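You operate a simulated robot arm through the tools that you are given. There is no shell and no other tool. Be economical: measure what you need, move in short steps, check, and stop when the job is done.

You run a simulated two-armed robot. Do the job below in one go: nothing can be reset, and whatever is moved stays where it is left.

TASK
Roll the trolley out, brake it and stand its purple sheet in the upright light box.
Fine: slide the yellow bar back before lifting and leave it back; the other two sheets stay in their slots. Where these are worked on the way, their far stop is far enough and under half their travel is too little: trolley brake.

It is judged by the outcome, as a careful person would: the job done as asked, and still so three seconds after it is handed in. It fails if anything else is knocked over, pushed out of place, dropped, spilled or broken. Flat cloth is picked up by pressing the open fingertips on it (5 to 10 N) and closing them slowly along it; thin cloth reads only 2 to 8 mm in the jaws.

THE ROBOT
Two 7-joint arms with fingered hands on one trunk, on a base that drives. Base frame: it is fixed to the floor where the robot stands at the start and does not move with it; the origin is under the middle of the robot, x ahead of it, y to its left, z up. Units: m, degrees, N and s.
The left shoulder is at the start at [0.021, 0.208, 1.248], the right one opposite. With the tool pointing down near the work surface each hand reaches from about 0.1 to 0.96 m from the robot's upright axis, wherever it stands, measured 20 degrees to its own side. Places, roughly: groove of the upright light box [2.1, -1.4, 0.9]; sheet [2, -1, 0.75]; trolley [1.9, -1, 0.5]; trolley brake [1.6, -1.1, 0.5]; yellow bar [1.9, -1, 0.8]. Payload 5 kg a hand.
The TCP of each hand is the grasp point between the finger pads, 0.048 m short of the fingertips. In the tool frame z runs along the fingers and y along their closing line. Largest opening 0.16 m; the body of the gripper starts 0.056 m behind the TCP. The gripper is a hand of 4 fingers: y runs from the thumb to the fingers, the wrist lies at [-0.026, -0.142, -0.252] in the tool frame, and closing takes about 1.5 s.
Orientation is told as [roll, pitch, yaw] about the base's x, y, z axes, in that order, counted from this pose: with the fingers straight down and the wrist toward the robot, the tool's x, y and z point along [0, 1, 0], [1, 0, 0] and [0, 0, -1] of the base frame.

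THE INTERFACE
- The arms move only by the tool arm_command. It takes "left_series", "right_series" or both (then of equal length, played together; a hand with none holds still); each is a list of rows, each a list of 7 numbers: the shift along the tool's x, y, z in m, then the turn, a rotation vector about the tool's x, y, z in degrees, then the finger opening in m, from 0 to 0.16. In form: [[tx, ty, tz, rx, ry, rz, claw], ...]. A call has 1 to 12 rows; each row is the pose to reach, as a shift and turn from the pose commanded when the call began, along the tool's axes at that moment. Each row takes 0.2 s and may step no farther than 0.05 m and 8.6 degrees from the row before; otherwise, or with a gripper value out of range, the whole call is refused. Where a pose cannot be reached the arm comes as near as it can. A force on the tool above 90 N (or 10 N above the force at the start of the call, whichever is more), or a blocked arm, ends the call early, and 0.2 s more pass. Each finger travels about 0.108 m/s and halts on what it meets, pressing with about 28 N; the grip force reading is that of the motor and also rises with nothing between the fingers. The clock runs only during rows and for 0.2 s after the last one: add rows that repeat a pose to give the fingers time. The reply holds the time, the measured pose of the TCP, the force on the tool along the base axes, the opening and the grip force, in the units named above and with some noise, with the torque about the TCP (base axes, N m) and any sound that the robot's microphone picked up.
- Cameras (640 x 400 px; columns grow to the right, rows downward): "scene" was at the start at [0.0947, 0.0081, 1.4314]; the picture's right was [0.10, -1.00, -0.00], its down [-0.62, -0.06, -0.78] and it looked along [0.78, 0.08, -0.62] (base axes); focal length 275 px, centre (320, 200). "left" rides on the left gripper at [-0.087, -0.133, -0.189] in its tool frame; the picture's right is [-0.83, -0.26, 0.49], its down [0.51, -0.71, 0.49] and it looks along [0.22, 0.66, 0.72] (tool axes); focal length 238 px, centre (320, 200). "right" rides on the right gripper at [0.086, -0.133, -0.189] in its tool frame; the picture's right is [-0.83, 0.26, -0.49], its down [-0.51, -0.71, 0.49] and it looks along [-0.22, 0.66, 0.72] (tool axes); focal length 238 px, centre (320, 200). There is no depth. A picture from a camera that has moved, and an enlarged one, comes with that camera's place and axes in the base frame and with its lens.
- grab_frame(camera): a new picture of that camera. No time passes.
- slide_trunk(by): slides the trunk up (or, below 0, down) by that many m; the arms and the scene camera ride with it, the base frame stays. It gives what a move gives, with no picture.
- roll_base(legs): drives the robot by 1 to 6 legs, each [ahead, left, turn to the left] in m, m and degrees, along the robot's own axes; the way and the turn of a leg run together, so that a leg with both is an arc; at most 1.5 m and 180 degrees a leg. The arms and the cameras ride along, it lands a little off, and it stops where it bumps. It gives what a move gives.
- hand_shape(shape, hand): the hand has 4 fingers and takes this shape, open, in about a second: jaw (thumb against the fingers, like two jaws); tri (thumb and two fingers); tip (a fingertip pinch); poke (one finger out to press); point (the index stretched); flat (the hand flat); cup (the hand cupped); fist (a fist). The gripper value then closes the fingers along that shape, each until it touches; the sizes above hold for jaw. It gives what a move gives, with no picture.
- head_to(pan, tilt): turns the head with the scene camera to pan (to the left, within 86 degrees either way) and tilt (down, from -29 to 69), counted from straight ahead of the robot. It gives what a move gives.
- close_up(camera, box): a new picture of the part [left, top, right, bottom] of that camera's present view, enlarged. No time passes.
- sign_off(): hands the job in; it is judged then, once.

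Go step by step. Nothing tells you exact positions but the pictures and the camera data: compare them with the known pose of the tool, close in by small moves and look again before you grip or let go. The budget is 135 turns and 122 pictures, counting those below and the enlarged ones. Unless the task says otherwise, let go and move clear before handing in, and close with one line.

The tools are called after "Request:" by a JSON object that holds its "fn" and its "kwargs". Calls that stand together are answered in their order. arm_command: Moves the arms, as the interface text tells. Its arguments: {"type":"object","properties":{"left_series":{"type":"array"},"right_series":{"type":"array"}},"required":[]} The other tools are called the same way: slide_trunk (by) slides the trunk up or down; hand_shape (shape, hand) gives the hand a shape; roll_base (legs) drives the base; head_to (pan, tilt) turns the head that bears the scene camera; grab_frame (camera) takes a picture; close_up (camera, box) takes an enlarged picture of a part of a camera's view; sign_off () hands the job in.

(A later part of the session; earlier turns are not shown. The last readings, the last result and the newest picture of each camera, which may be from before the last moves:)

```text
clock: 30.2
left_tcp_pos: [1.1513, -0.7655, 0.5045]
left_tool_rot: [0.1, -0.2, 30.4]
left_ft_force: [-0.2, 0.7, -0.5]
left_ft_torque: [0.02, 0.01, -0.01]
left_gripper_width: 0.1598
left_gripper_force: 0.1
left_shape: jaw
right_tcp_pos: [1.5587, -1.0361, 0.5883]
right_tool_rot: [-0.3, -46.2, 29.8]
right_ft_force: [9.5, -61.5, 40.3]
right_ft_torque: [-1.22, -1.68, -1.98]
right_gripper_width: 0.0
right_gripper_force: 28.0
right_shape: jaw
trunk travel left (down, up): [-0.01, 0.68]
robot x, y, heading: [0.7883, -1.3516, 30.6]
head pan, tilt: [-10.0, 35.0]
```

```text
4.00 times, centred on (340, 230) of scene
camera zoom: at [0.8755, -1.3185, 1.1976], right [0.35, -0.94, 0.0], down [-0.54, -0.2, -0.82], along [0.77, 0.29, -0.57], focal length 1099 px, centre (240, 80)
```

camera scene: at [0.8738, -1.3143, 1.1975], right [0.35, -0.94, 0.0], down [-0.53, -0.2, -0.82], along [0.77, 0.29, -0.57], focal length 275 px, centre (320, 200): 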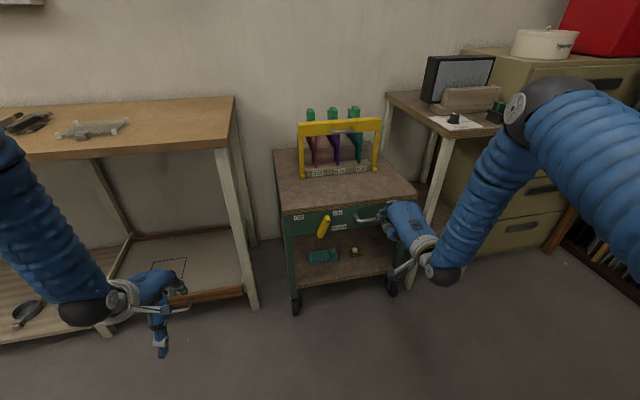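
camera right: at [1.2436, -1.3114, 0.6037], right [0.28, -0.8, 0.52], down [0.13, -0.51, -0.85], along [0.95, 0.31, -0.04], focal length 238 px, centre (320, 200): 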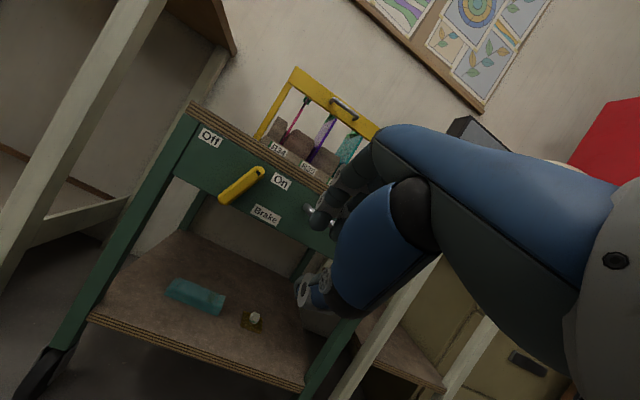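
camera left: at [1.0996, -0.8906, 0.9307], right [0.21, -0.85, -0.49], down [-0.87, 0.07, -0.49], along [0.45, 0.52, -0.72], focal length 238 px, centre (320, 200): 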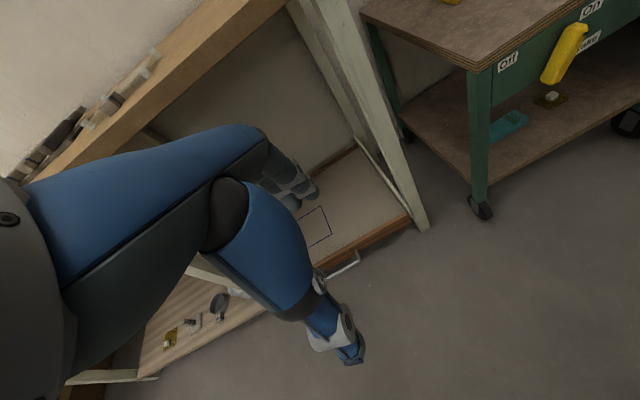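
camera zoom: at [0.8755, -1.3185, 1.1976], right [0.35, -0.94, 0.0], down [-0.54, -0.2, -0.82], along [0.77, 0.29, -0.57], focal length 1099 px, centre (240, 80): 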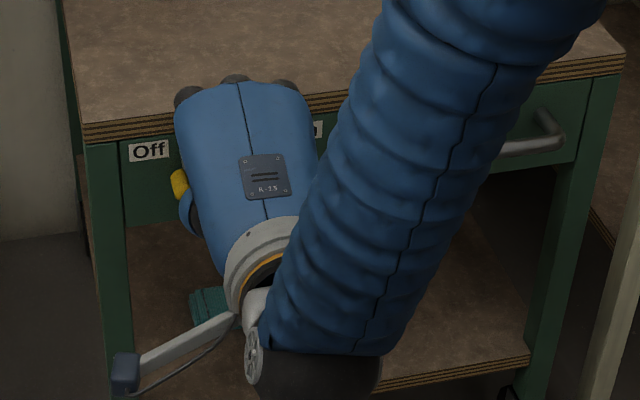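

The lever is at its Off stop. I'll retreat and return to the handle, opening on the way.

Request:
{"fn": "arm_command", "kwargs": {"right_series": [[-0.015, 0, -0.02, 0, 0, 0, 0.0], [-0.02, 0, -0.06, 0, 0, 0, 0.0], [-0.05, 0, -0.1, 0, 0, 0, 0.02], [-0.1, 0, -0.1, 0, 0, 0, 0.04], [-0.15, 0, -0.1, 0, 0, 0, 0.055], [-0.2, 0, -0.1, 0, 0, 0, 0.055], [-0.25, -0.005, -0.1, 0, 0, 0, 0.055], [-0.25, -0.015, -0.06, 0, 0, 0, 0.055], [-0.25, -0.015, -0.03, 0, 0, 0, 0.055], [-0.25, -0.015, -0.01, 0, 0, 0, 0.055]]}}

Request:
{"fn": "close_up", "kwargs": {"camera": "right", "box": [200, 150, 400, 275]}}

Request:
{"fn": "close_up", "kwargs": {"camera": "scene", "box": [280, 160, 440, 260]}}

```text
refused: row 7 steps farther than a row can; nothing moved
```

```text
3.20 times, centred on (300, 212) of right
camera zoom: at [1.3186, -1.0743, 0.6224], right [0.26, -0.81, 0.53], down [0.13, -0.51, -0.85], along [0.96, 0.29, -0.03], focal length 763 px, centre (384, 160)
```

zoom: 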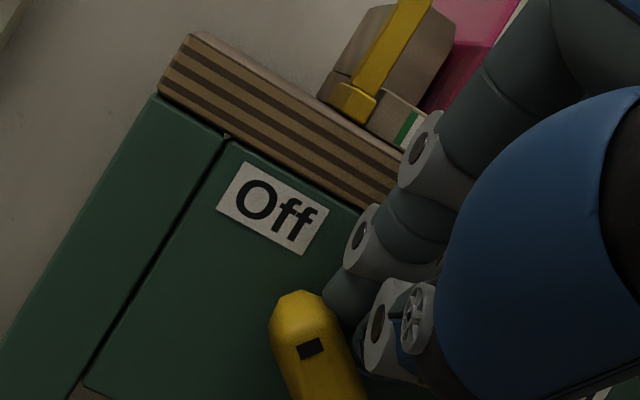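

```text
4.00 times, centred on (360, 210) of scene
camera zoom: at [0.8755, -1.3185, 1.1976], right [0.35, -0.94, 0.0], down [-0.54, -0.2, -0.82], along [0.77, 0.29, -0.57], focal length 1099 px, centre (160, 160)
```

zoom: 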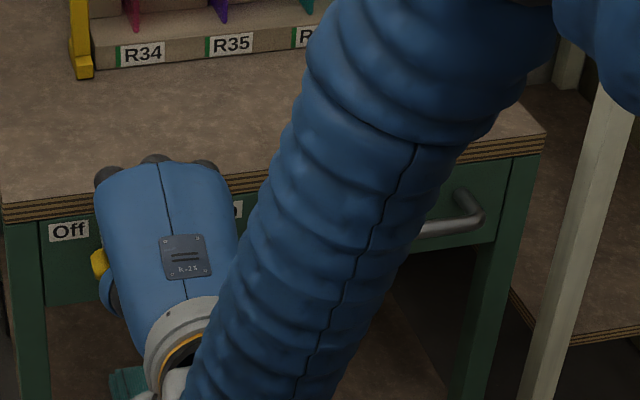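

The step size was refused, so I'll resend the same path with smaller steps.

Request:
{"fn": "arm_command", "kwargs": {"right_series": [[-0.015, 0, -0.02, 0, 0, 0, 0.0], [-0.02, 0, -0.06, 0, 0, 0, 0.0], [-0.05, 0, -0.095, 0, 0, 0, 0.02], [-0.095, 0, -0.1, 0, 0, 0, 0.04], [-0.14, 0, -0.1, 0, 0, 0, 0.055], [-0.185, 0, -0.1, 0, 0, 0, 0.055], [-0.23, -0.005, -0.1, 0, 0, 0, 0.055], [-0.25, -0.015, -0.07, 0, 0, 0, 0.055], [-0.25, -0.015, -0.035, 0, 0, 0, 0.055], [-0.25, -0.015, -0.01, 0, 0, 0, 0.055]]}}

Request:
{"fn": "close_up", "kwargs": {"camera": "right", "box": [200, 150, 400, 275]}}

Request:
{"fn": "close_up", "kwargs": {"camera": "scene", "box": [280, 160, 440, 260]}}

```text
clock: 32.4
left_tcp_pos: [1.1502, -0.7618, 0.5]
left_tool_rot: [0.1, 0.0, 30.7]
left_ft_force: [0.4, 0.3, -0.1]
left_ft_torque: [0.01, 0.04, 0.03]
left_gripper_width: 0.16
left_gripper_force: 0.0
left_shape: jaw
right_tcp_pos: [1.6671, -1.246, 0.5757]
right_tool_rot: [0.1, -45.5, 30.6]
right_ft_force: [0.1, 0.0, 0.5]
right_ft_torque: [0.0, 0.03, 0.04]
right_gripper_width: 0.0547
right_gripper_force: 0.1
right_shape: jaw
trunk travel left (down, up): [-0.01, 0.68]
robot x, y, heading: [0.7859, -1.3508, 30.6]
head pan, tilt: [-10.0, 35.0]
```

```text
3.20 times, centred on (300, 212) of right
camera zoom: at [1.4265, -1.2877, 0.6135], right [0.28, -0.8, 0.52], down [0.13, -0.51, -0.85], along [0.95, 0.31, -0.04], focal length 763 px, centre (384, 160)
```

zoom: 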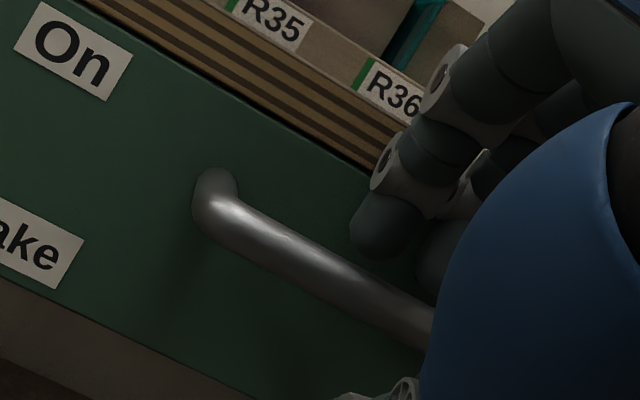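

```text
4.00 times, centred on (360, 210) of scene
camera zoom: at [0.8778, -1.3135, 1.1968], right [0.35, -0.94, 0.0], down [-0.54, -0.2, -0.82], along [0.77, 0.29, -0.57], focal length 1099 px, centre (160, 160)
```

zoom: 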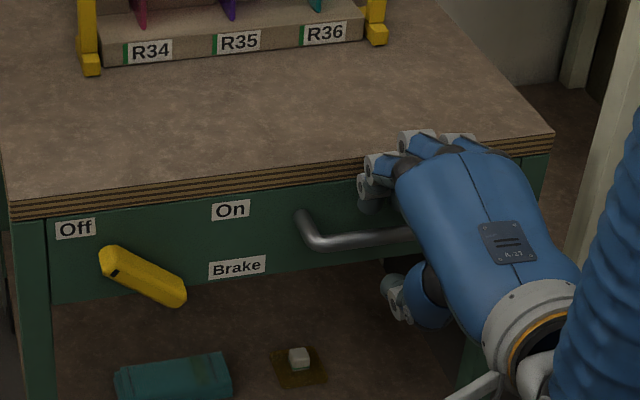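

The lever now sits at Off. I'll advance the fingers deeper over the bar and close there.

Request:
{"fn": "arm_command", "kwargs": {"right_series": [[0, -0.004, 0.012, 0, 0, 0, 0.055], [0, -0.006, 0.022, 0, 0, 0, 0.055], [0, -0.006, 0.022, 0, 0, 0, 0.035], [0, -0.006, 0.022, 0, 0, 0, 0.015], [0, -0.006, 0.022, 0, 0, 0, 0.0], [0, -0.006, 0.022, 0, 0, 0, 0.0], [0, -0.006, 0.022, 0, 0, 0, 0.0]]}}

Request:
{"fn": "close_up", "kwargs": {"camera": "right", "box": [200, 150, 400, 275]}}

```text
clock: 34.0
left_tcp_pos: [1.1512, -0.7594, 0.5005]
left_tool_rot: [0.1, 0.0, 30.7]
left_ft_force: [-0.7, -0.4, 0.0]
left_ft_torque: [0.0, 0.02, 0.0]
left_gripper_width: 0.1602
left_gripper_force: 0.2
left_shape: jaw
right_tcp_pos: [1.6746, -1.2396, 0.5578]
right_tool_rot: [0.1, -45.4, 30.7]
right_ft_force: [3.4, 2.7, 3.8]
right_ft_torque: [-0.05, -0.04, 0.15]
right_gripper_width: 0.0002
right_gripper_force: 28.5
right_shape: jaw
trunk travel left (down, up): [-0.01, 0.68]
robot x, y, heading: [0.7874, -1.349, 30.6]
head pan, tilt: [-10.0, 35.0]
```

```text
3.20 times, centred on (300, 212) of right
camera zoom: at [1.4344, -1.2834, 0.5943], right [0.28, -0.8, 0.52], down [0.13, -0.51, -0.85], along [0.95, 0.31, -0.04], focal length 763 px, centre (384, 160)
```

zoom: 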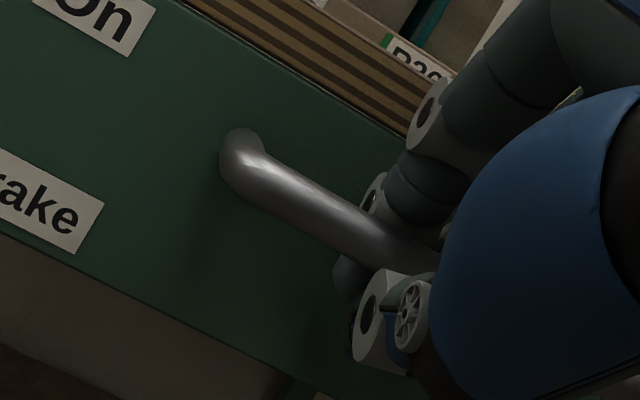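

The bar is enclosed. I'll pull gently with the arm first.

Request:
{"fn": "arm_command", "kwargs": {"right_series": [[0, -0.004, -0.004, 0, 0, 0, 0.0], [0, -0.008, -0.008, 0, 0, 0, 0.0], [0, -0.014, -0.014, 0, 0, 0, 0.0], [0, -0.02, -0.02, 0, 0, 0, 0.0], [0, -0.028, -0.028, 0, 0, 0, 0.0]]}}

Request:
{"fn": "close_up", "kwargs": {"camera": "scene", "box": [280, 160, 440, 260]}}

```text
clock: 35.2
left_tcp_pos: [1.1495, -0.7607, 0.5017]
left_tool_rot: [0.0, 0.0, 30.7]
left_ft_force: [0.5, 0.7, -0.9]
left_ft_torque: [-0.03, -0.02, 0.0]
left_gripper_width: 0.1596
left_gripper_force: 0.0
left_shape: jaw
right_tcp_pos: [1.6397, -1.2626, 0.556]
right_tool_rot: [0.1, -45.3, 30.6]
right_ft_force: [-0.3, -0.8, 0.1]
right_ft_torque: [-0.01, -0.01, 0.08]
right_gripper_width: 0.0
right_gripper_force: 27.9
right_shape: jaw
trunk travel left (down, up): [-0.01, 0.68]
robot x, y, heading: [0.7917, -1.3483, 30.7]
head pan, tilt: [-10.0, 35.0]
```

```text
4.00 times, centred on (360, 210) of scene
camera zoom: at [0.8772, -1.3137, 1.1969], right [0.35, -0.94, 0.0], down [-0.54, -0.2, -0.82], along [0.77, 0.29, -0.57], focal length 1099 px, centre (160, 160)
```

zoom: 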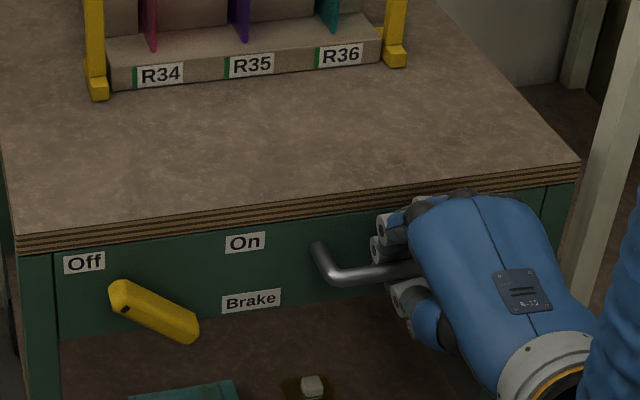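

The trolley rolls freely. I'll back the base a little and then keep drawing it with the arm.

Request:
{"fn": "roll_base", "kwargs": {"legs": [[-0.13, 0, 0]]}}

Request:
{"fn": "arm_command", "kwargs": {"right_series": [[0, -0.012, -0.012, 0, 0, 0, 0.0], [0, -0.024, -0.024, 0, 0, 0, 0.0], [0, -0.036, -0.036, 0, 0, 0, 0.0], [0, -0.048, -0.048, 0, 0, 0, 0.0], [0, -0.06, -0.06, 0, 0, 0, 0.0], [0, -0.07, -0.07, 0, 0, 0, 0.0], [0, -0.08, -0.08, 0, 0, 0, 0.0], [0, -0.085, -0.085, 0, 0, 0, 0.0], [0, -0.085, -0.085, 0, 0, 0, 0.0]]}}

Request:
{"fn": "grab_frame", "kwargs": {"camera": "scene"}}

```text
clock: 36.5
left_tcp_pos: [1.0375, -0.8262, 0.5011]
left_tool_rot: [0.0, 0.0, 30.7]
left_ft_force: [0.4, 0.0, 0.4]
left_ft_torque: [0.01, -0.02, -0.04]
left_gripper_width: 0.1594
left_gripper_force: 0.0
left_shape: jaw
right_tcp_pos: [1.5289, -1.3264, 0.5555]
right_tool_rot: [0.2, -45.4, 30.8]
right_ft_force: [3.7, 0.3, -7.5]
right_ft_torque: [-0.01, 0.04, 0.1]
right_gripper_width: 0.0
right_gripper_force: 27.9
right_shape: jaw
trunk travel left (down, up): [-0.01, 0.68]
robot x, y, heading: [0.6752, -1.416, 31.0]
head pan, tilt: [-10.0, 35.0]
```

```text
clock: 38.5
left_tcp_pos: [1.0364, -0.8261, 0.5025]
left_tool_rot: [-0.1, 0.0, 30.8]
left_ft_force: [-0.3, 0.8, -0.1]
left_ft_torque: [-0.01, 0.01, 0.02]
left_gripper_width: 0.1598
left_gripper_force: 0.0
left_shape: jaw
right_tcp_pos: [1.4258, -1.387, 0.5561]
right_tool_rot: [0.2, -45.4, 30.8]
right_ft_force: [3.2, -0.7, -3.9]
right_ft_torque: [0.0, 0.05, 0.17]
right_gripper_width: 0.0
right_gripper_force: 28.0
right_shape: jaw
trunk travel left (down, up): [-0.01, 0.68]
robot x, y, heading: [0.6764, -1.4155, 30.6]
head pan, tilt: [-10.0, 35.0]
```

```text
77 pictures are left
camera scene: at [0.7662, -1.3796, 1.1969], right [0.36, -0.93, 0.0], down [-0.54, -0.2, -0.82], along [0.77, 0.29, -0.57], focal length 275 px, centre (320, 200)
```

scene: 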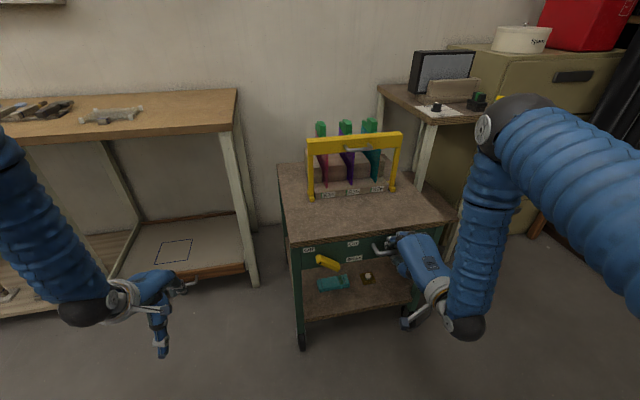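

It's out about 0.29 m. I'll draw it a little further for clear access, then release the handle.

Request:
{"fn": "arm_command", "kwargs": {"right_series": [[0, -0.012, -0.012, 0, 0, 0, 0.0], [0, -0.024, -0.024, 0, 0, 0, 0.0], [0, -0.036, -0.036, 0, 0, 0, 0.0], [0, -0.046, -0.046, 0, 0, 0, 0.0], [0, -0.052, -0.052, 0, 0, 0, 0.0], [0, -0.055, -0.055, 0, 0, 0, 0.0], [0, -0.055, -0.055, 0, 0, 0, 0.0], [0, -0.055, -0.055, 0, 0, 0, 0.025], [0, -0.055, -0.055, 0, 0, 0, 0.05], [0, -0.05, -0.055, 0, 0, 0, 0.055], [0, -0.05, -0.055, 0, 0, 0, 0.055]]}}

Request:
{"fn": "arm_command", "kwargs": {"right_series": [[0, 0, -0.03, 0, 0, 0, 0.055], [0, 0, -0.06, 0, 0, 0, 0.05], [0.02, 0, -0.09, 0, 0, 0, 0.03], [0.06, 0.0, -0.1, 0, 0, 0, 0.0], [0.1, 0, -0.1, 0, 0, 0, 0.0], [0.14, 0, -0.1, 0, 0, 0, 0.0], [0.18, 0, -0.1, 0, 0, 0, 0.0]]}}

Request:
{"fn": "grab_frame", "kwargs": {"camera": "scene"}}

Request:
{"fn": "grab_frame", "kwargs": {"camera": "right"}}

```text
clock: 40.9
left_tcp_pos: [1.0371, -0.8259, 0.5011]
left_tool_rot: [-0.1, 0.0, 30.8]
left_ft_force: [-0.4, 0.8, -0.4]
left_ft_torque: [-0.02, -0.01, -0.01]
left_gripper_width: 0.1599
left_gripper_force: 0.1
left_shape: jaw
right_tcp_pos: [1.3621, -1.4246, 0.561]
right_tool_rot: [0.1, -45.4, 30.8]
right_ft_force: [0.0, 0.4, 0.5]
right_ft_torque: [0.0, -0.02, 0.06]
right_gripper_width: 0.0548
right_gripper_force: 0.1
right_shape: jaw
trunk travel left (down, up): [-0.01, 0.68]
robot x, y, heading: [0.6804, -1.4167, 31.0]
head pan, tilt: [-10.0, 35.0]
```

```text
clock: 42.5
left_tcp_pos: [1.0377, -0.8261, 0.5021]
left_tool_rot: [0.0, 0.0, 30.8]
left_ft_force: [0.6, 0.3, 1.3]
left_ft_torque: [0.03, 0.0, -0.02]
left_gripper_width: 0.1599
left_gripper_force: 0.1
left_shape: jaw
right_tcp_pos: [1.2065, -1.3072, 0.6289]
right_tool_rot: [0.2, -45.5, 30.7]
right_ft_force: [-0.5, 0.4, 1.0]
right_ft_torque: [-0.06, 0.0, 0.01]
right_gripper_width: 0.0001
right_gripper_force: 28.3
right_shape: jaw
trunk travel left (down, up): [-0.01, 0.68]
robot x, y, heading: [0.6782, -1.4181, 30.9]
head pan, tilt: [-10.0, 35.0]
```

```text
76 pictures are left
camera scene: at [0.7659, -1.3796, 1.1969], right [0.36, -0.93, 0.0], down [-0.54, -0.2, -0.82], along [0.77, 0.29, -0.57], focal length 275 px, centre (320, 200)
```

scene: 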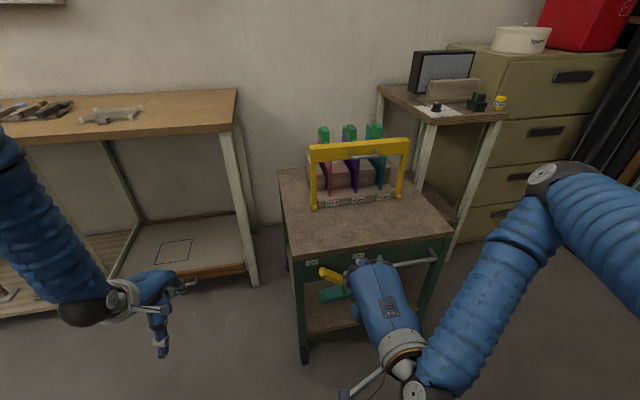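

```text
75 pictures are left
camera right: at [0.9667, -1.3488, 0.666], right [0.29, -0.8, 0.52], down [0.13, -0.51, -0.85], along [0.95, 0.31, -0.04], focal length 238 px, centre (320, 200)
```

right: 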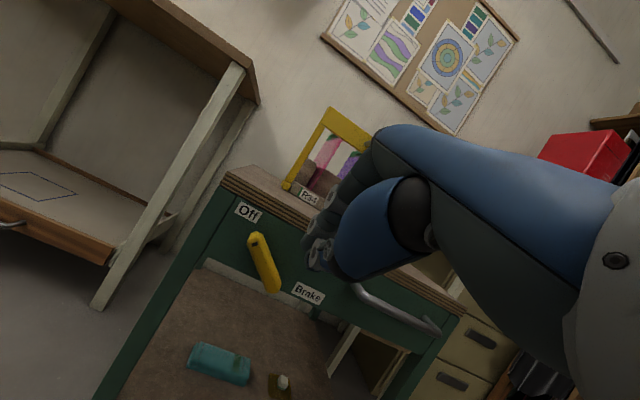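

The trolley is out about 0.36 m. Next I'll sweep the closed right fingertips from the left of the lever to push it right to On, starting by moving to its left.

Request:
{"fn": "arm_command", "kwargs": {"right_series": [[0.04, 0, 0, 0, 0, 0, 0], [0.08, 0, 0, 0, 0, 0, 0], [0.12, 0, 0, 0, 0, 0, 0], [0.16, 0, 0, 0, 0, 0, 0], [0.175, 0.005, 0.03, 0, 0, 0, 0], [0.175, 0.01, 0.06, 0, 0, 0, 0], [0.175, 0.015, 0.085, 0, 0, 0, 0], [0.175, 0.0167, 0.1, 0, 0, 0, 0]]}}

Request:
{"fn": "close_up", "kwargs": {"camera": "scene", "box": [260, 200, 460, 325]}}

Request:
{"fn": "grab_frame", "kwargs": {"camera": "right"}}

```text
clock: 44.3
left_tcp_pos: [1.0357, -0.8265, 0.5008]
left_tool_rot: [-0.1, -0.1, 30.8]
left_ft_force: [0.1, -0.6, 0.4]
left_ft_torque: [-0.04, -0.01, 0.03]
left_gripper_width: 0.16
left_gripper_force: 0.0
left_shape: jaw
right_tcp_pos: [1.1894, -1.1143, 0.5723]
right_tool_rot: [0.2, -45.3, 30.8]
right_ft_force: [-0.7, -0.2, -0.6]
right_ft_torque: [0.0, -0.03, 0.03]
right_gripper_width: 0.0
right_gripper_force: 27.6
right_shape: jaw
trunk travel left (down, up): [-0.01, 0.68]
robot x, y, heading: [0.6762, -1.4195, 30.6]
head pan, tilt: [-10.0, 35.0]
```

```text
3.20 times, centred on (360, 262) of scene
camera zoom: at [0.7658, -1.3794, 1.1969], right [0.36, -0.93, 0.0], down [-0.54, -0.2, -0.82], along [0.77, 0.29, -0.57], focal length 879 px, centre (192, 0)
```

zoom: 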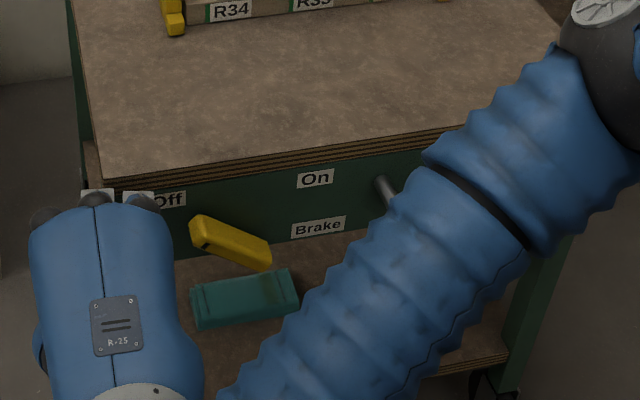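

```text
73 pictures are left
camera right: at [0.9489, -1.1583, 0.6092], right [0.29, -0.8, 0.52], down [0.13, -0.51, -0.85], along [0.95, 0.31, -0.04], focal length 238 px, centre (320, 200)
```

right: 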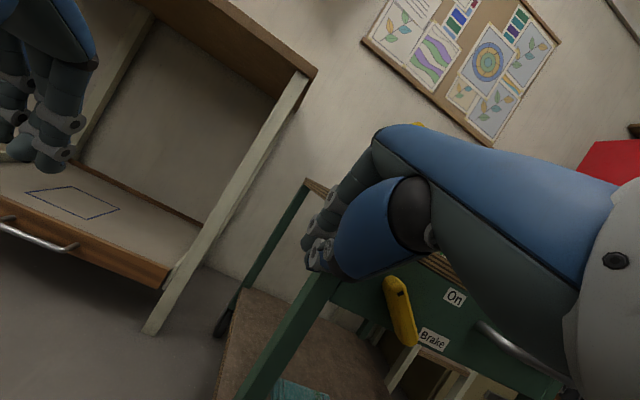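

Request:
{"fn": "arm_command", "kwargs": {"right_series": [[-0.02, 0, 0, 0, 0, 0, 0], [-0.04, 0, 0, 0, 0, 0, 0], [-0.06, 0, 0, 0, 0, 0, 0], [-0.08, 0, 0, 0, 0, 0, 0], [-0.1, 0, 0, 0, 0, 0, 0], [-0.12, 0, 0, 0, 0, 0, 0], [-0.14, 0, 0, 0, 0, 0, 0], [-0.155, 0, 0, 0, 0, 0, 0]]}}

Request:
{"fn": "close_up", "kwargs": {"camera": "scene", "box": [260, 200, 460, 325]}}

Request:
{"fn": "close_up", "kwargs": {"camera": "right", "box": [240, 180, 480, 330]}}

```text
clock: 46.0
left_tcp_pos: [1.0305, -0.8225, 0.5014]
left_tool_rot: [0.1, -0.1, 31.2]
left_ft_force: [0.4, -0.1, -0.7]
left_ft_torque: [0.09, 0.08, 0.01]
left_gripper_width: 0.1602
left_gripper_force: 0.1
left_shape: jaw
right_tcp_pos: [1.246, -1.2133, 0.5762]
right_tool_rot: [3.0, -45.5, 31.4]
right_ft_force: [-12.2, 14.5, 5.0]
right_ft_torque: [0.23, -0.02, 0.5]
right_gripper_width: 0.0
right_gripper_force: 27.9
right_shape: jaw
trunk travel left (down, up): [-0.01, 0.68]
robot x, y, heading: [0.6756, -1.4149, 31.2]
head pan, tilt: [-10.0, 35.0]
stopped in row 8 (right hand): the force on the tool passed its limit at 98 N (the readings are from after the stop); the commanded pose is now the measured one
```

```text
3.20 times, centred on (360, 262) of scene
camera zoom: at [0.7639, -1.3774, 1.197], right [0.36, -0.93, 0.0], down [-0.53, -0.21, -0.82], along [0.76, 0.3, -0.57], focal length 879 px, centre (192, 0)
```

zoom: 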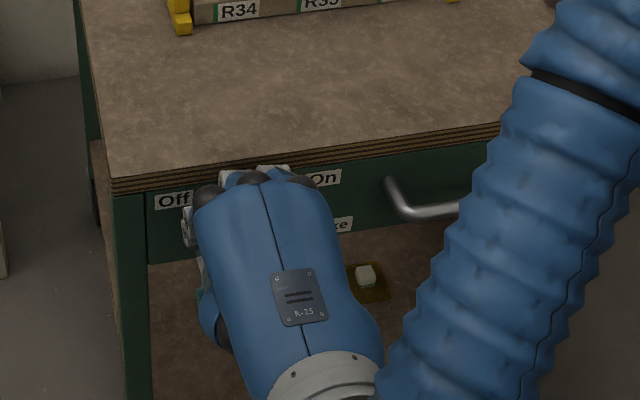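

```text
2.67 times, centred on (360, 255) of right
camera zoom: at [1.0085, -1.2693, 0.6158], right [0.33, -0.8, 0.49], down [0.14, -0.48, -0.87], along [0.93, 0.36, -0.05], focal length 636 px, centre (213, 53)
```

zoom: 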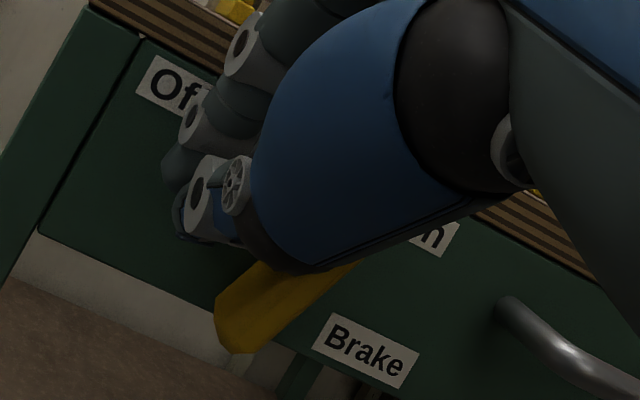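

The lever stopped hard on the right. I'll retreat and check where it stands.

Request:
{"fn": "arm_command", "kwargs": {"right_series": [[0.015, 0, 0, 0, 0, 0, 0], [0.015, 0, -0.03, 0, 0, 0, 0], [0.015, 0, -0.07, 0, 0, 0, 0], [0.0, 0, -0.11, 0, 0, 0, 0], [-0.04, 0, -0.13, 0, 0, 0, 0], [-0.085, 0, -0.13, 0, 0, 0, 0], [-0.13, 0, -0.13, 0, 0, 0, 0], [-0.175, 0, -0.13, 0, 0, 0, 0]]}}

Request:
{"fn": "close_up", "kwargs": {"camera": "scene", "box": [260, 200, 460, 325]}}

Request:
{"fn": "grab_frame", "kwargs": {"camera": "right"}}

```text
clock: 47.8
left_tcp_pos: [1.0312, -0.8226, 0.502]
left_tool_rot: [0.0, 0.0, 31.1]
left_ft_force: [0.4, -0.5, 0.0]
left_ft_torque: [-0.04, 0.0, -0.02]
left_gripper_width: 0.1598
left_gripper_force: 0.1
left_shape: jaw
right_tcp_pos: [1.2674, -1.4174, 0.6597]
right_tool_rot: [2.5, -45.3, 31.4]
right_ft_force: [-0.5, -0.5, 0.1]
right_ft_torque: [-0.01, -0.01, 0.01]
right_gripper_width: 0.0
right_gripper_force: 28.5
right_shape: jaw
trunk travel left (down, up): [-0.01, 0.68]
robot x, y, heading: [0.6766, -1.4144, 31.3]
head pan, tilt: [-10.0, 35.0]
```

```text
3.20 times, centred on (360, 262) of scene
camera zoom: at [0.7646, -1.3777, 1.197], right [0.36, -0.93, 0.0], down [-0.53, -0.21, -0.82], along [0.76, 0.3, -0.57], focal length 879 px, centre (192, 0)
```

zoom: 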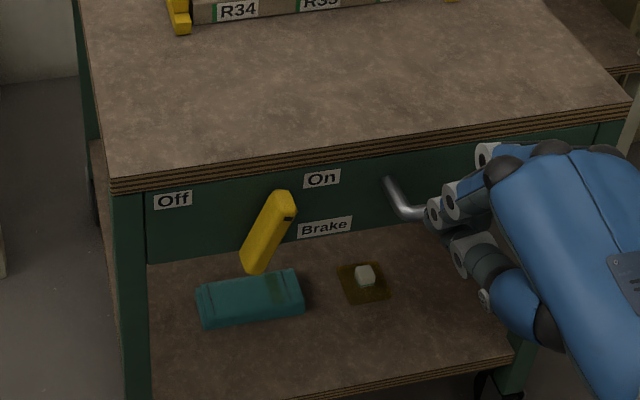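

```text
69 pictures are left
camera right: at [1.0302, -1.4709, 0.701], right [0.33, -0.8, 0.5], down [0.14, -0.48, -0.86], along [0.93, 0.35, -0.05], focal length 238 px, centre (320, 200)
```

right: 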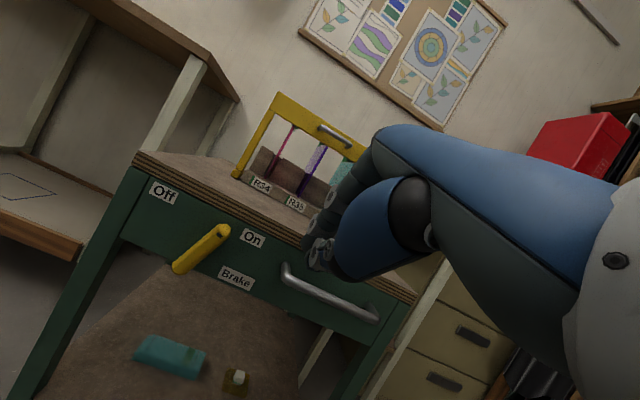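

The brake is on at the same stop as at the start. I'll raise the trunk for the rack work and view the yellow bar from above.

Request:
{"fn": "slide_trunk", "kwargs": {"by": 0.34}}

Request:
{"fn": "head_to", "kwargs": {"pan": -15, "tilt": 38}}

Request:
{"fn": "close_up", "kwargs": {"camera": "scene", "box": [240, 130, 400, 230]}}

Request:
{"fn": "grab_frame", "kwargs": {"camera": "scene"}}

```text
clock: 51.1
left_tcp_pos: [1.0308, -0.8222, 0.841]
left_tool_rot: [0.1, -0.1, 31.2]
left_ft_force: [-0.7, -0.4, 0.0]
left_ft_torque: [0.02, 0.02, 0.01]
left_gripper_width: 0.16
left_gripper_force: 0.0
left_shape: jaw
right_tcp_pos: [1.2673, -1.4164, 1.0013]
right_tool_rot: [2.5, -45.4, 31.4]
right_ft_force: [0.6, -0.5, -0.7]
right_ft_torque: [0.05, -0.03, -0.01]
right_gripper_width: 0.0001
right_gripper_force: 27.8
right_shape: jaw
trunk travel left (down, up): [-0.35, 0.34]
robot x, y, heading: [0.6769, -1.413, 31.0]
head pan, tilt: [-10.0, 35.0]
```

```text
clock: 51.8
left_tcp_pos: [1.0323, -0.8214, 0.8409]
left_tool_rot: [0.0, 0.1, 31.2]
left_ft_force: [-0.6, -0.6, -0.9]
left_ft_torque: [-0.02, 0.04, 0.01]
left_gripper_width: 0.1596
left_gripper_force: 0.0
left_shape: jaw
right_tcp_pos: [1.2678, -1.4167, 1.0013]
right_tool_rot: [2.5, -45.3, 31.4]
right_ft_force: [-0.9, 0.0, 0.1]
right_ft_torque: [0.0, 0.01, 0.02]
right_gripper_width: 0.0
right_gripper_force: 28.1
right_shape: jaw
trunk travel left (down, up): [-0.35, 0.34]
robot x, y, heading: [0.6758, -1.4161, 31.2]
head pan, tilt: [-15.0, 38.0]
```

```text
4.00 times, centred on (320, 180) of scene
camera zoom: at [0.7655, -1.3853, 1.5324], right [0.28, -0.96, 0.0], down [-0.59, -0.17, -0.79], along [0.76, 0.22, -0.62], focal length 1099 px, centre (320, 280)
```

zoom: 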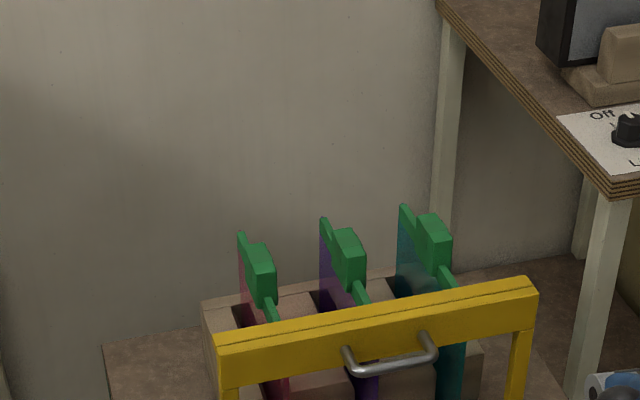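

```text
67 pictures are left
camera scene: at [0.7655, -1.3853, 1.5324], right [0.28, -0.96, 0.0], down [-0.59, -0.17, -0.79], along [0.76, 0.22, -0.62], focal length 275 px, centre (320, 200)
```

scene: 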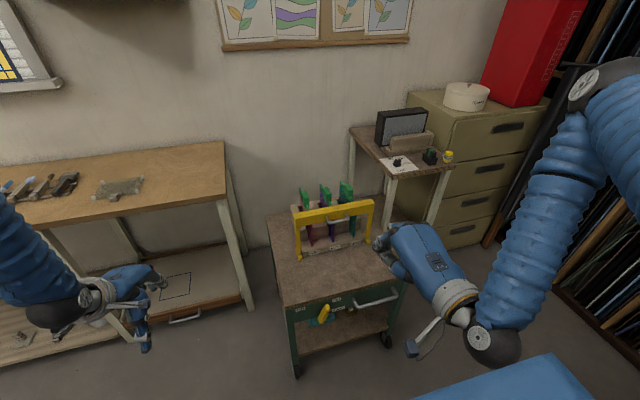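

Each sheet has a green top strip with a block, and the yellow bar spans their front tops. I'll drive right for a side view, and because the light box will be nearer there.

Request:
{"fn": "roll_base", "kwargs": {"legs": [[0, -0.62, 0]]}}

Request:
{"fn": "head_to", "kwargs": {"pan": 15, "tilt": 38}}

Request:
{"fn": "grab_frame", "kwargs": {"camera": "scene"}}

Request:
{"fn": "close_up", "kwargs": {"camera": "scene", "box": [220, 110, 380, 210]}}

```text
clock: 55.2
left_tcp_pos: [1.3511, -1.3498, 0.8417]
left_tool_rot: [0.0, 0.0, 31.2]
left_ft_force: [0.7, 0.1, 0.4]
left_ft_torque: [0.03, 0.0, 0.03]
left_gripper_width: 0.1599
left_gripper_force: 0.1
left_shape: jaw
right_tcp_pos: [1.5874, -1.9439, 1.0014]
right_tool_rot: [2.6, -45.3, 31.2]
right_ft_force: [-0.1, 0.4, 0.5]
right_ft_torque: [0.04, -0.01, 0.07]
right_gripper_width: 0.0001
right_gripper_force: 27.9
right_shape: jaw
trunk travel left (down, up): [-0.35, 0.34]
robot x, y, heading: [0.9948, -1.9385, 31.1]
head pan, tilt: [-15.0, 38.0]
```

```text
clock: 56.2
left_tcp_pos: [1.3522, -1.3496, 0.8414]
left_tool_rot: [0.0, 0.1, 31.3]
left_ft_force: [0.4, -0.4, -0.7]
left_ft_torque: [0.02, 0.03, -0.03]
left_gripper_width: 0.16
left_gripper_force: 0.1
left_shape: jaw
right_tcp_pos: [1.5865, -1.9445, 1.0008]
right_tool_rot: [2.5, -45.4, 31.3]
right_ft_force: [0.3, -0.2, 0.8]
right_ft_torque: [0.03, 0.01, 0.01]
right_gripper_width: 0.0001
right_gripper_force: 27.5
right_shape: jaw
trunk travel left (down, up): [-0.35, 0.34]
robot x, y, heading: [0.9939, -1.9378, 31.3]
head pan, tilt: [15.0, 38.0]
```

```text
66 pictures are left
camera scene: at [1.0618, -1.8741, 1.5324], right [0.72, -0.69, 0.0], down [-0.43, -0.44, -0.79], along [0.55, 0.57, -0.62], focal length 275 px, centre (320, 200)
```

scene: 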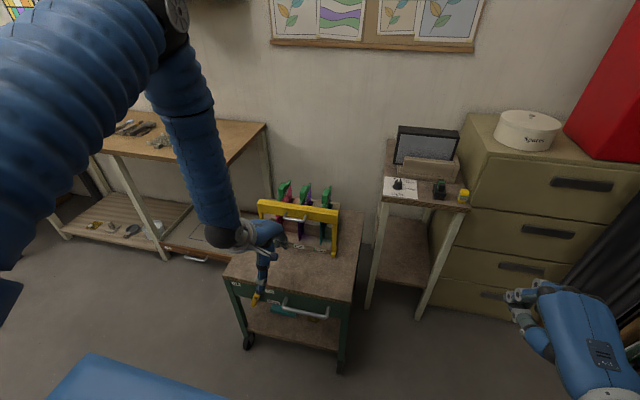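

```text
4.00 times, centred on (300, 160) of scene
camera zoom: at [1.0618, -1.8741, 1.5324], right [0.72, -0.69, 0.0], down [-0.43, -0.44, -0.79], along [0.55, 0.57, -0.62], focal length 1099 px, centre (400, 360)
```

zoom: 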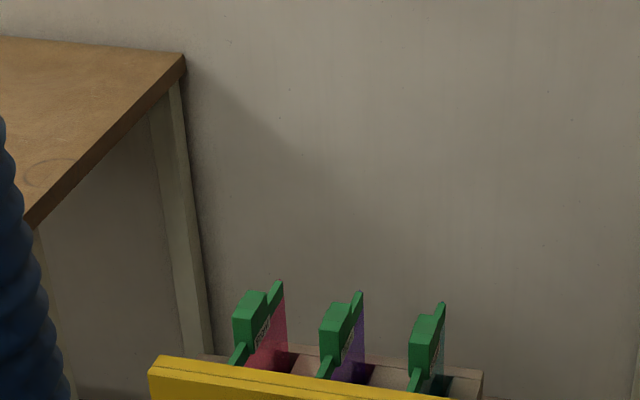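

Request:
{"fn": "close_up", "kwargs": {"camera": "scene", "box": [235, 170, 363, 250]}}

Request:
{"fn": "close_up", "kwargs": {"camera": "scene", "box": [370, 110, 498, 190]}}

Request:
{"fn": "grab_frame", "kwargs": {"camera": "left"}}

```text
5.00 times, centred on (299, 210) of scene
camera zoom: at [1.0618, -1.8741, 1.5324], right [0.72, -0.69, 0.0], down [-0.43, -0.44, -0.79], along [0.55, 0.57, -0.62], focal length 1374 px, centre (425, 150)
```

zoom: 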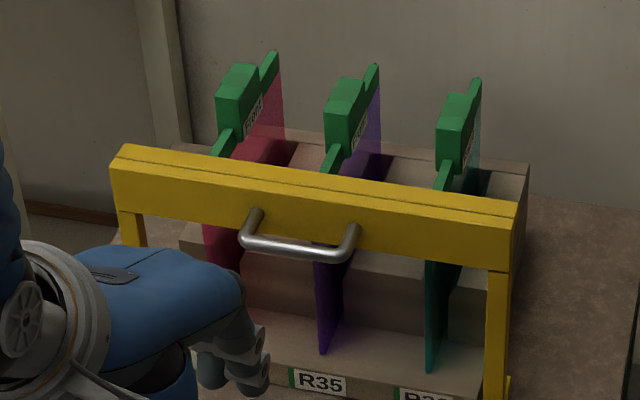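

```text
5.00 times, centred on (434, 150) of scene
camera zoom: at [1.0618, -1.8741, 1.5324], right [0.72, -0.69, 0.0], down [-0.43, -0.44, -0.79], along [0.55, 0.57, -0.62], focal length 1374 px, centre (-250, 450)
```

zoom: 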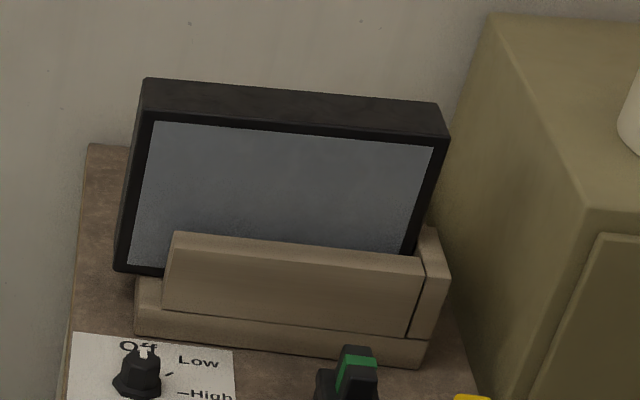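

```text
62 pictures are left
camera left: at [1.2834, -1.4923, 1.0308], right [0.21, -0.85, -0.49], down [-0.87, 0.07, -0.49], along [0.45, 0.53, -0.72], focal length 238 px, centre (320, 200)
```

left: 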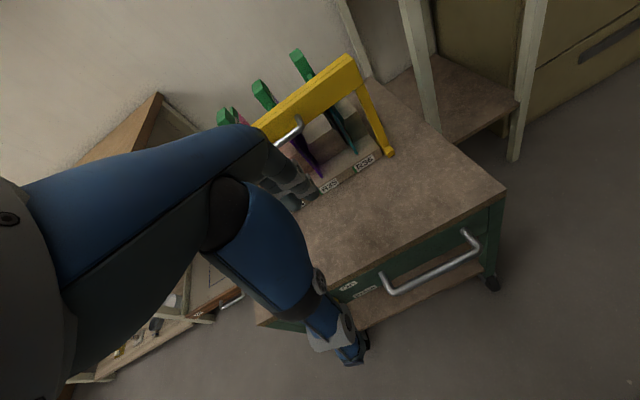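

The bar's grab handle is at about n 0.70, s 1.84, z 0.81, facing the robot. The left hand is already in front of it, so I'll pitch it 45° and stage it for a pull.

Request:
{"fn": "arm_command", "kwargs": {"left_series": [[0, 0.01, -0.02, -7.5, 0, 0, 0.14], [0.0, 0.02, -0.04, -15, 0, 0, 0.12], [0.0, 0.035, -0.06, -22.5, 0, 0, 0.1], [0.0, 0.055, -0.08, -30, 0, 0, 0.08], [0.0, 0.075, -0.08, -37.5, 0, 0, 0.06], [0.005, 0.1, -0.08, -45, 0, 0, 0.055], [0.005, 0.12, -0.07, -45, 0, 0, 0.055]]}}

Request:
{"fn": "close_up", "kwargs": {"camera": "scene", "box": [225, 160, 385, 260]}}

Request:
{"fn": "grab_frame", "kwargs": {"camera": "left"}}

```text
clock: 57.8
left_tcp_pos: [1.4524, -1.2834, 0.9113]
left_tool_rot: [0.0, -45.1, 31.2]
left_ft_force: [0.5, 0.8, -0.3]
left_ft_torque: [-0.05, 0.02, 0.01]
left_gripper_width: 0.0555
left_gripper_force: 0.1
left_shape: jaw
right_tcp_pos: [1.5865, -1.9432, 1.0027]
right_tool_rot: [2.6, -45.4, 31.3]
right_ft_force: [-0.3, -1.0, -0.3]
right_ft_torque: [0.0, 0.03, 0.01]
right_gripper_width: 0.0001
right_gripper_force: 27.9
right_shape: jaw
trunk travel left (down, up): [-0.35, 0.34]
robot x, y, heading: [0.9934, -1.9405, 31.3]
head pan, tilt: [15.0, 38.0]
```

```text
4.00 times, centred on (305, 210) of scene
camera zoom: at [1.0622, -1.8741, 1.5324], right [0.72, -0.69, 0.0], down [-0.43, -0.44, -0.79], along [0.55, 0.57, -0.62], focal length 1099 px, centre (380, 160)
```

zoom: 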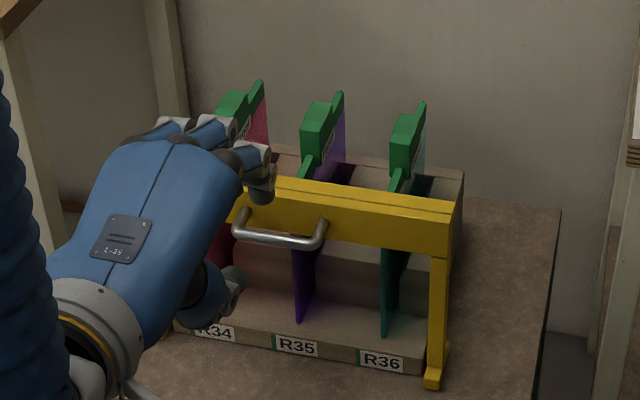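

```text
60 pictures are left
camera left: at [1.3034, -1.4754, 0.9513], right [0.57, -0.63, -0.53], down [-0.39, 0.35, -0.85], along [0.72, 0.69, -0.05], focal length 238 px, centre (320, 200)
```

left: 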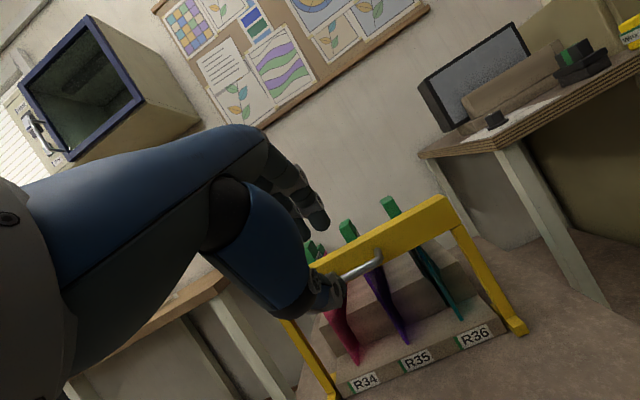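

The handle centre triangulates to n 0.70, s 1.85, z 0.81. I'll advance with a narrower opening and check.

Request:
{"fn": "arm_command", "kwargs": {"left_series": [[0, 0.003, 0.03, 0, 0, 0, 0.05], [0, 0.006, 0.06, 0, 0, 0, 0.045], [0, 0.007, 0.085, 0, 0, 0, 0.045], [0, 0.007, 0.1, 0, 0, 0, 0.045]]}}

Request:
{"fn": "close_up", "kwargs": {"camera": "scene", "box": [245, 180, 341, 240]}}

Request:
{"fn": "close_up", "kwargs": {"camera": "left", "box": [260, 150, 460, 275]}}

```text
clock: 58.8
left_tcp_pos: [1.5131, -1.2449, 0.8459]
left_tool_rot: [0.0, -45.1, 31.3]
left_ft_force: [-23.3, -15.8, 15.1]
left_ft_torque: [0.7, -0.56, 0.33]
left_gripper_width: 0.0442
left_gripper_force: 0.0
left_shape: jaw
right_tcp_pos: [1.5849, -1.9458, 1.0033]
right_tool_rot: [2.6, -45.6, 31.2]
right_ft_force: [-0.6, 0.0, -1.6]
right_ft_torque: [-0.04, -0.01, -0.03]
right_gripper_width: 0.0
right_gripper_force: 27.7
right_shape: jaw
trunk travel left (down, up): [-0.35, 0.34]
robot x, y, heading: [0.9947, -1.9394, 31.2]
head pan, tilt: [15.0, 38.0]
```

```text
6.67 times, centred on (293, 210) of scene
camera zoom: at [1.058, -1.8766, 1.5328], right [0.72, -0.69, 0.0], down [-0.42, -0.44, -0.79], along [0.55, 0.57, -0.61], focal length 1831 px, centre (500, 133)
```

zoom: 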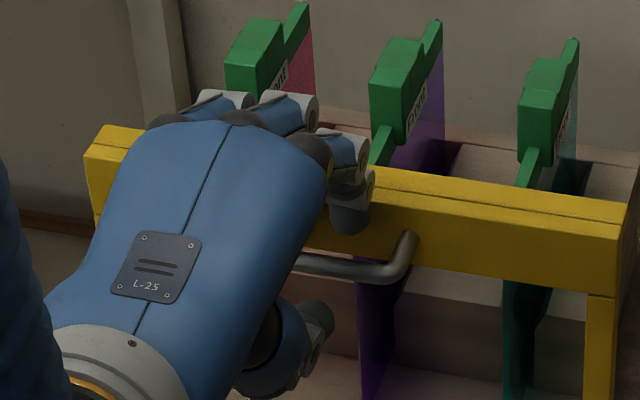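

```text
3.20 times, centred on (360, 212) of left
camera zoom: at [1.364, -1.4378, 0.8866], right [0.57, -0.63, -0.53], down [-0.39, 0.35, -0.85], along [0.72, 0.69, -0.05], focal length 763 px, centre (192, 160)
```

zoom: 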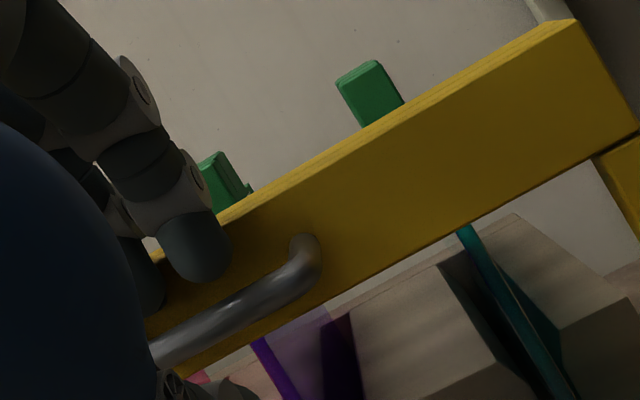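

The fingertips touch the beam face above the handle. I'll ease off and lower them in behind the handle.

Request:
{"fn": "arm_command", "kwargs": {"left_series": [[0, -0.006, -0.006, 0, 0, 0, 0.045], [0, -0.016, 0.004, 0, 0, 0, 0.045], [0, -0.024, 0.012, 0, 0, 0, 0.045], [0, -0.032, 0.02, 0, 0, 0, 0.045]]}}

Request:
{"fn": "close_up", "kwargs": {"camera": "scene", "box": [245, 180, 341, 240]}}

Request:
{"fn": "close_up", "kwargs": {"camera": "left", "box": [260, 150, 460, 275]}}

```text
clock: 59.9
left_tcp_pos: [1.5084, -1.2478, 0.8247]
left_tool_rot: [0.0, -47.1, 31.2]
left_ft_force: [-37.1, -29.4, 50.2]
left_ft_torque: [3.0, -2.89, 0.58]
left_gripper_width: 0.0487
left_gripper_force: 0.0
left_shape: jaw
right_tcp_pos: [1.5827, -1.9464, 1.0037]
right_tool_rot: [2.6, -45.7, 31.5]
right_ft_force: [0.9, 0.6, 0.4]
right_ft_torque: [-0.03, 0.04, -0.01]
right_gripper_width: 0.0
right_gripper_force: 27.9
right_shape: jaw
trunk travel left (down, up): [-0.35, 0.34]
robot x, y, heading: [0.9926, -1.9463, 31.3]
head pan, tilt: [15.0, 38.0]
stopped in row 4 (left hand): the force on the tool passed its limit at 92 N (the readings are from after the stop); the commanded pose is now the measured one
```

```text
6.67 times, centred on (293, 210) of scene
camera zoom: at [1.0546, -1.8805, 1.5332], right [0.72, -0.69, 0.0], down [-0.42, -0.44, -0.79], along [0.55, 0.57, -0.61], focal length 1831 px, centre (500, 133)
```

zoom: 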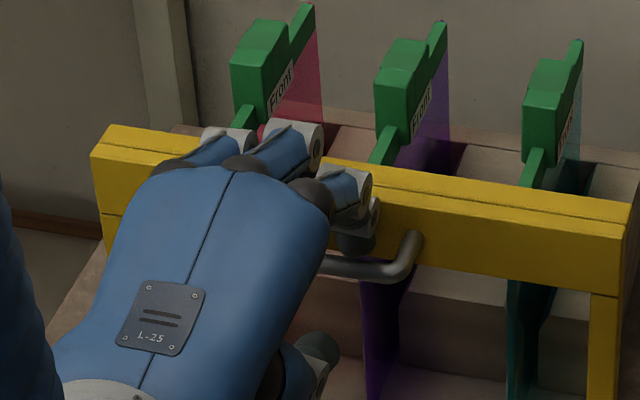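

```text
3.20 times, centred on (360, 212) of left
camera zoom: at [1.358, -1.4417, 0.8572], right [0.59, -0.62, -0.52], down [-0.37, 0.37, -0.85], along [0.72, 0.69, -0.01], focal length 763 px, centre (192, 160)
```

zoom: 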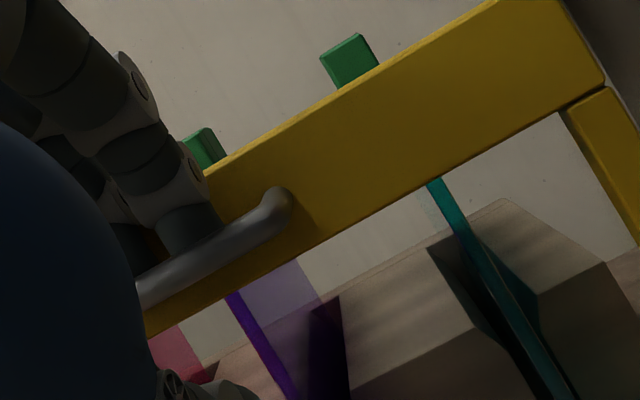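

The blocks are labelled "Front" on their right faces, so that face must face the room in the light box. The fingertips are behind the bar's handle, so I'll pull straight back gently.

Request:
{"fn": "arm_command", "kwargs": {"left_series": [[0, -0.006, -0.006, 0, 0, 0, 0.045], [0, -0.012, -0.012, 0, 0, 0, 0.04], [0, -0.018, -0.018, 0, 0, 0, 0.035], [0, -0.024, -0.024, 0, 0, 0, 0.03], [0, -0.03, -0.03, 0, 0, 0, 0.03]]}}

Request:
{"fn": "close_up", "kwargs": {"camera": "scene", "box": [225, 170, 353, 250]}}

Request:
{"fn": "close_up", "kwargs": {"camera": "left", "box": [260, 150, 460, 275]}}

```text
clock: 61.1
left_tcp_pos: [1.4724, -1.2702, 0.8119]
left_tool_rot: [0.1, -45.8, 31.2]
left_ft_force: [1.0, -2.2, -0.1]
left_ft_torque: [0.01, 0.02, 0.0]
left_gripper_width: 0.0303
left_gripper_force: 0.0
left_shape: jaw
right_tcp_pos: [1.5867, -1.9447, 1.0012]
right_tool_rot: [2.6, -45.5, 31.3]
right_ft_force: [0.4, -0.2, -0.4]
right_ft_torque: [0.0, -0.02, -0.02]
right_gripper_width: 0.0
right_gripper_force: 27.4
right_shape: jaw
trunk travel left (down, up): [-0.35, 0.34]
robot x, y, heading: [0.9935, -1.9427, 31.0]
head pan, tilt: [15.0, 38.0]
```

```text
5.00 times, centred on (289, 210) of scene
camera zoom: at [1.0605, -1.8749, 1.5324], right [0.72, -0.69, 0.0], down [-0.43, -0.44, -0.79], along [0.54, 0.57, -0.62], focal length 1374 px, centre (475, 150)
```

zoom: 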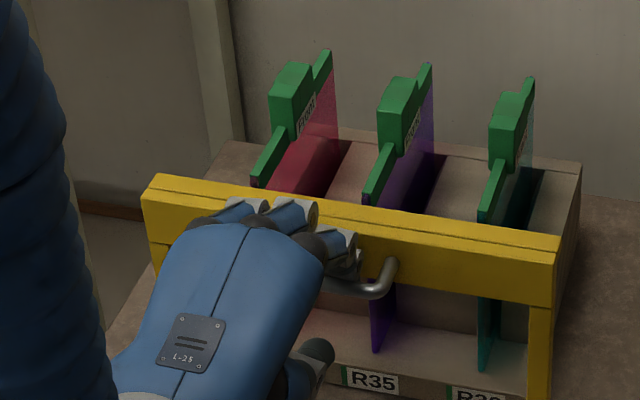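

```text
3.20 times, centred on (360, 212) of left
camera zoom: at [1.3227, -1.4623, 0.8496], right [0.58, -0.63, -0.52], down [-0.38, 0.36, -0.85], along [0.72, 0.69, -0.03], focal length 763 px, centre (192, 160)
```

zoom: 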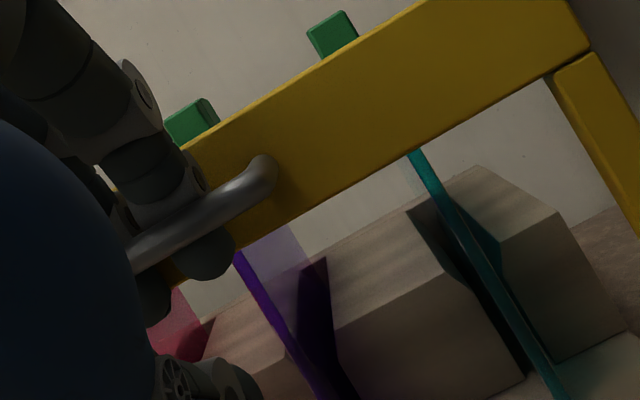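

The bar slides toward me and the strip ends are already clear of it. I'll continue to its stop.

Request:
{"fn": "arm_command", "kwargs": {"left_series": [[0, -0.008, -0.008, 0, 0, 0, 0.03], [0, -0.016, -0.016, 0, 0, 0, 0.03], [0, -0.024, -0.024, 0, 0, 0, 0.03], [0, -0.032, -0.032, 0, 0, 0, 0.03], [0, -0.04, -0.04, 0, 0, 0, 0.03], [0, -0.048, -0.048, 0, 0, 0, 0.03], [0, -0.056, -0.056, 0, 0, 0, 0.03]]}}

Request:
{"fn": "close_up", "kwargs": {"camera": "scene", "box": [215, 170, 375, 270]}}

```text
clock: 62.7
left_tcp_pos: [1.398, -1.31, 0.8053]
left_tool_rot: [0.1, -45.1, 31.3]
left_ft_force: [0.7, 1.4, -0.6]
left_ft_torque: [-0.06, -0.08, -0.08]
left_gripper_width: 0.03
left_gripper_force: 0.0
left_shape: jaw
right_tcp_pos: [1.5838, -1.9424, 1.0027]
right_tool_rot: [2.5, -45.4, 31.6]
right_ft_force: [0.0, 0.9, -0.2]
right_ft_torque: [-0.03, -0.03, -0.02]
right_gripper_width: 0.0
right_gripper_force: 28.3
right_shape: jaw
trunk travel left (down, up): [-0.35, 0.34]
robot x, y, heading: [0.9913, -1.9417, 31.4]
head pan, tilt: [15.0, 38.0]
```

```text
4.00 times, centred on (295, 220) of scene
camera zoom: at [1.0584, -1.8743, 1.532], right [0.72, -0.69, 0.0], down [-0.42, -0.45, -0.79], along [0.54, 0.57, -0.62], focal length 1099 px, centre (420, 120)
```

zoom: 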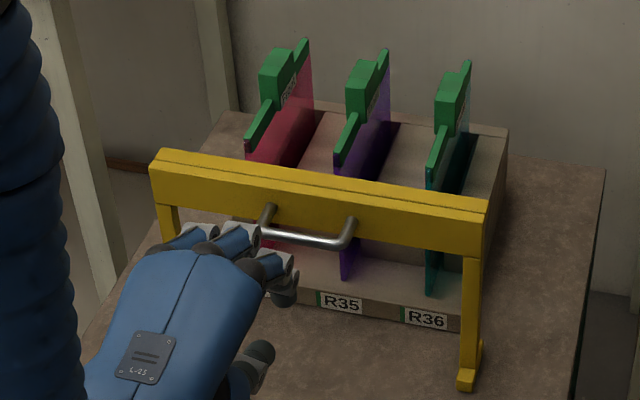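

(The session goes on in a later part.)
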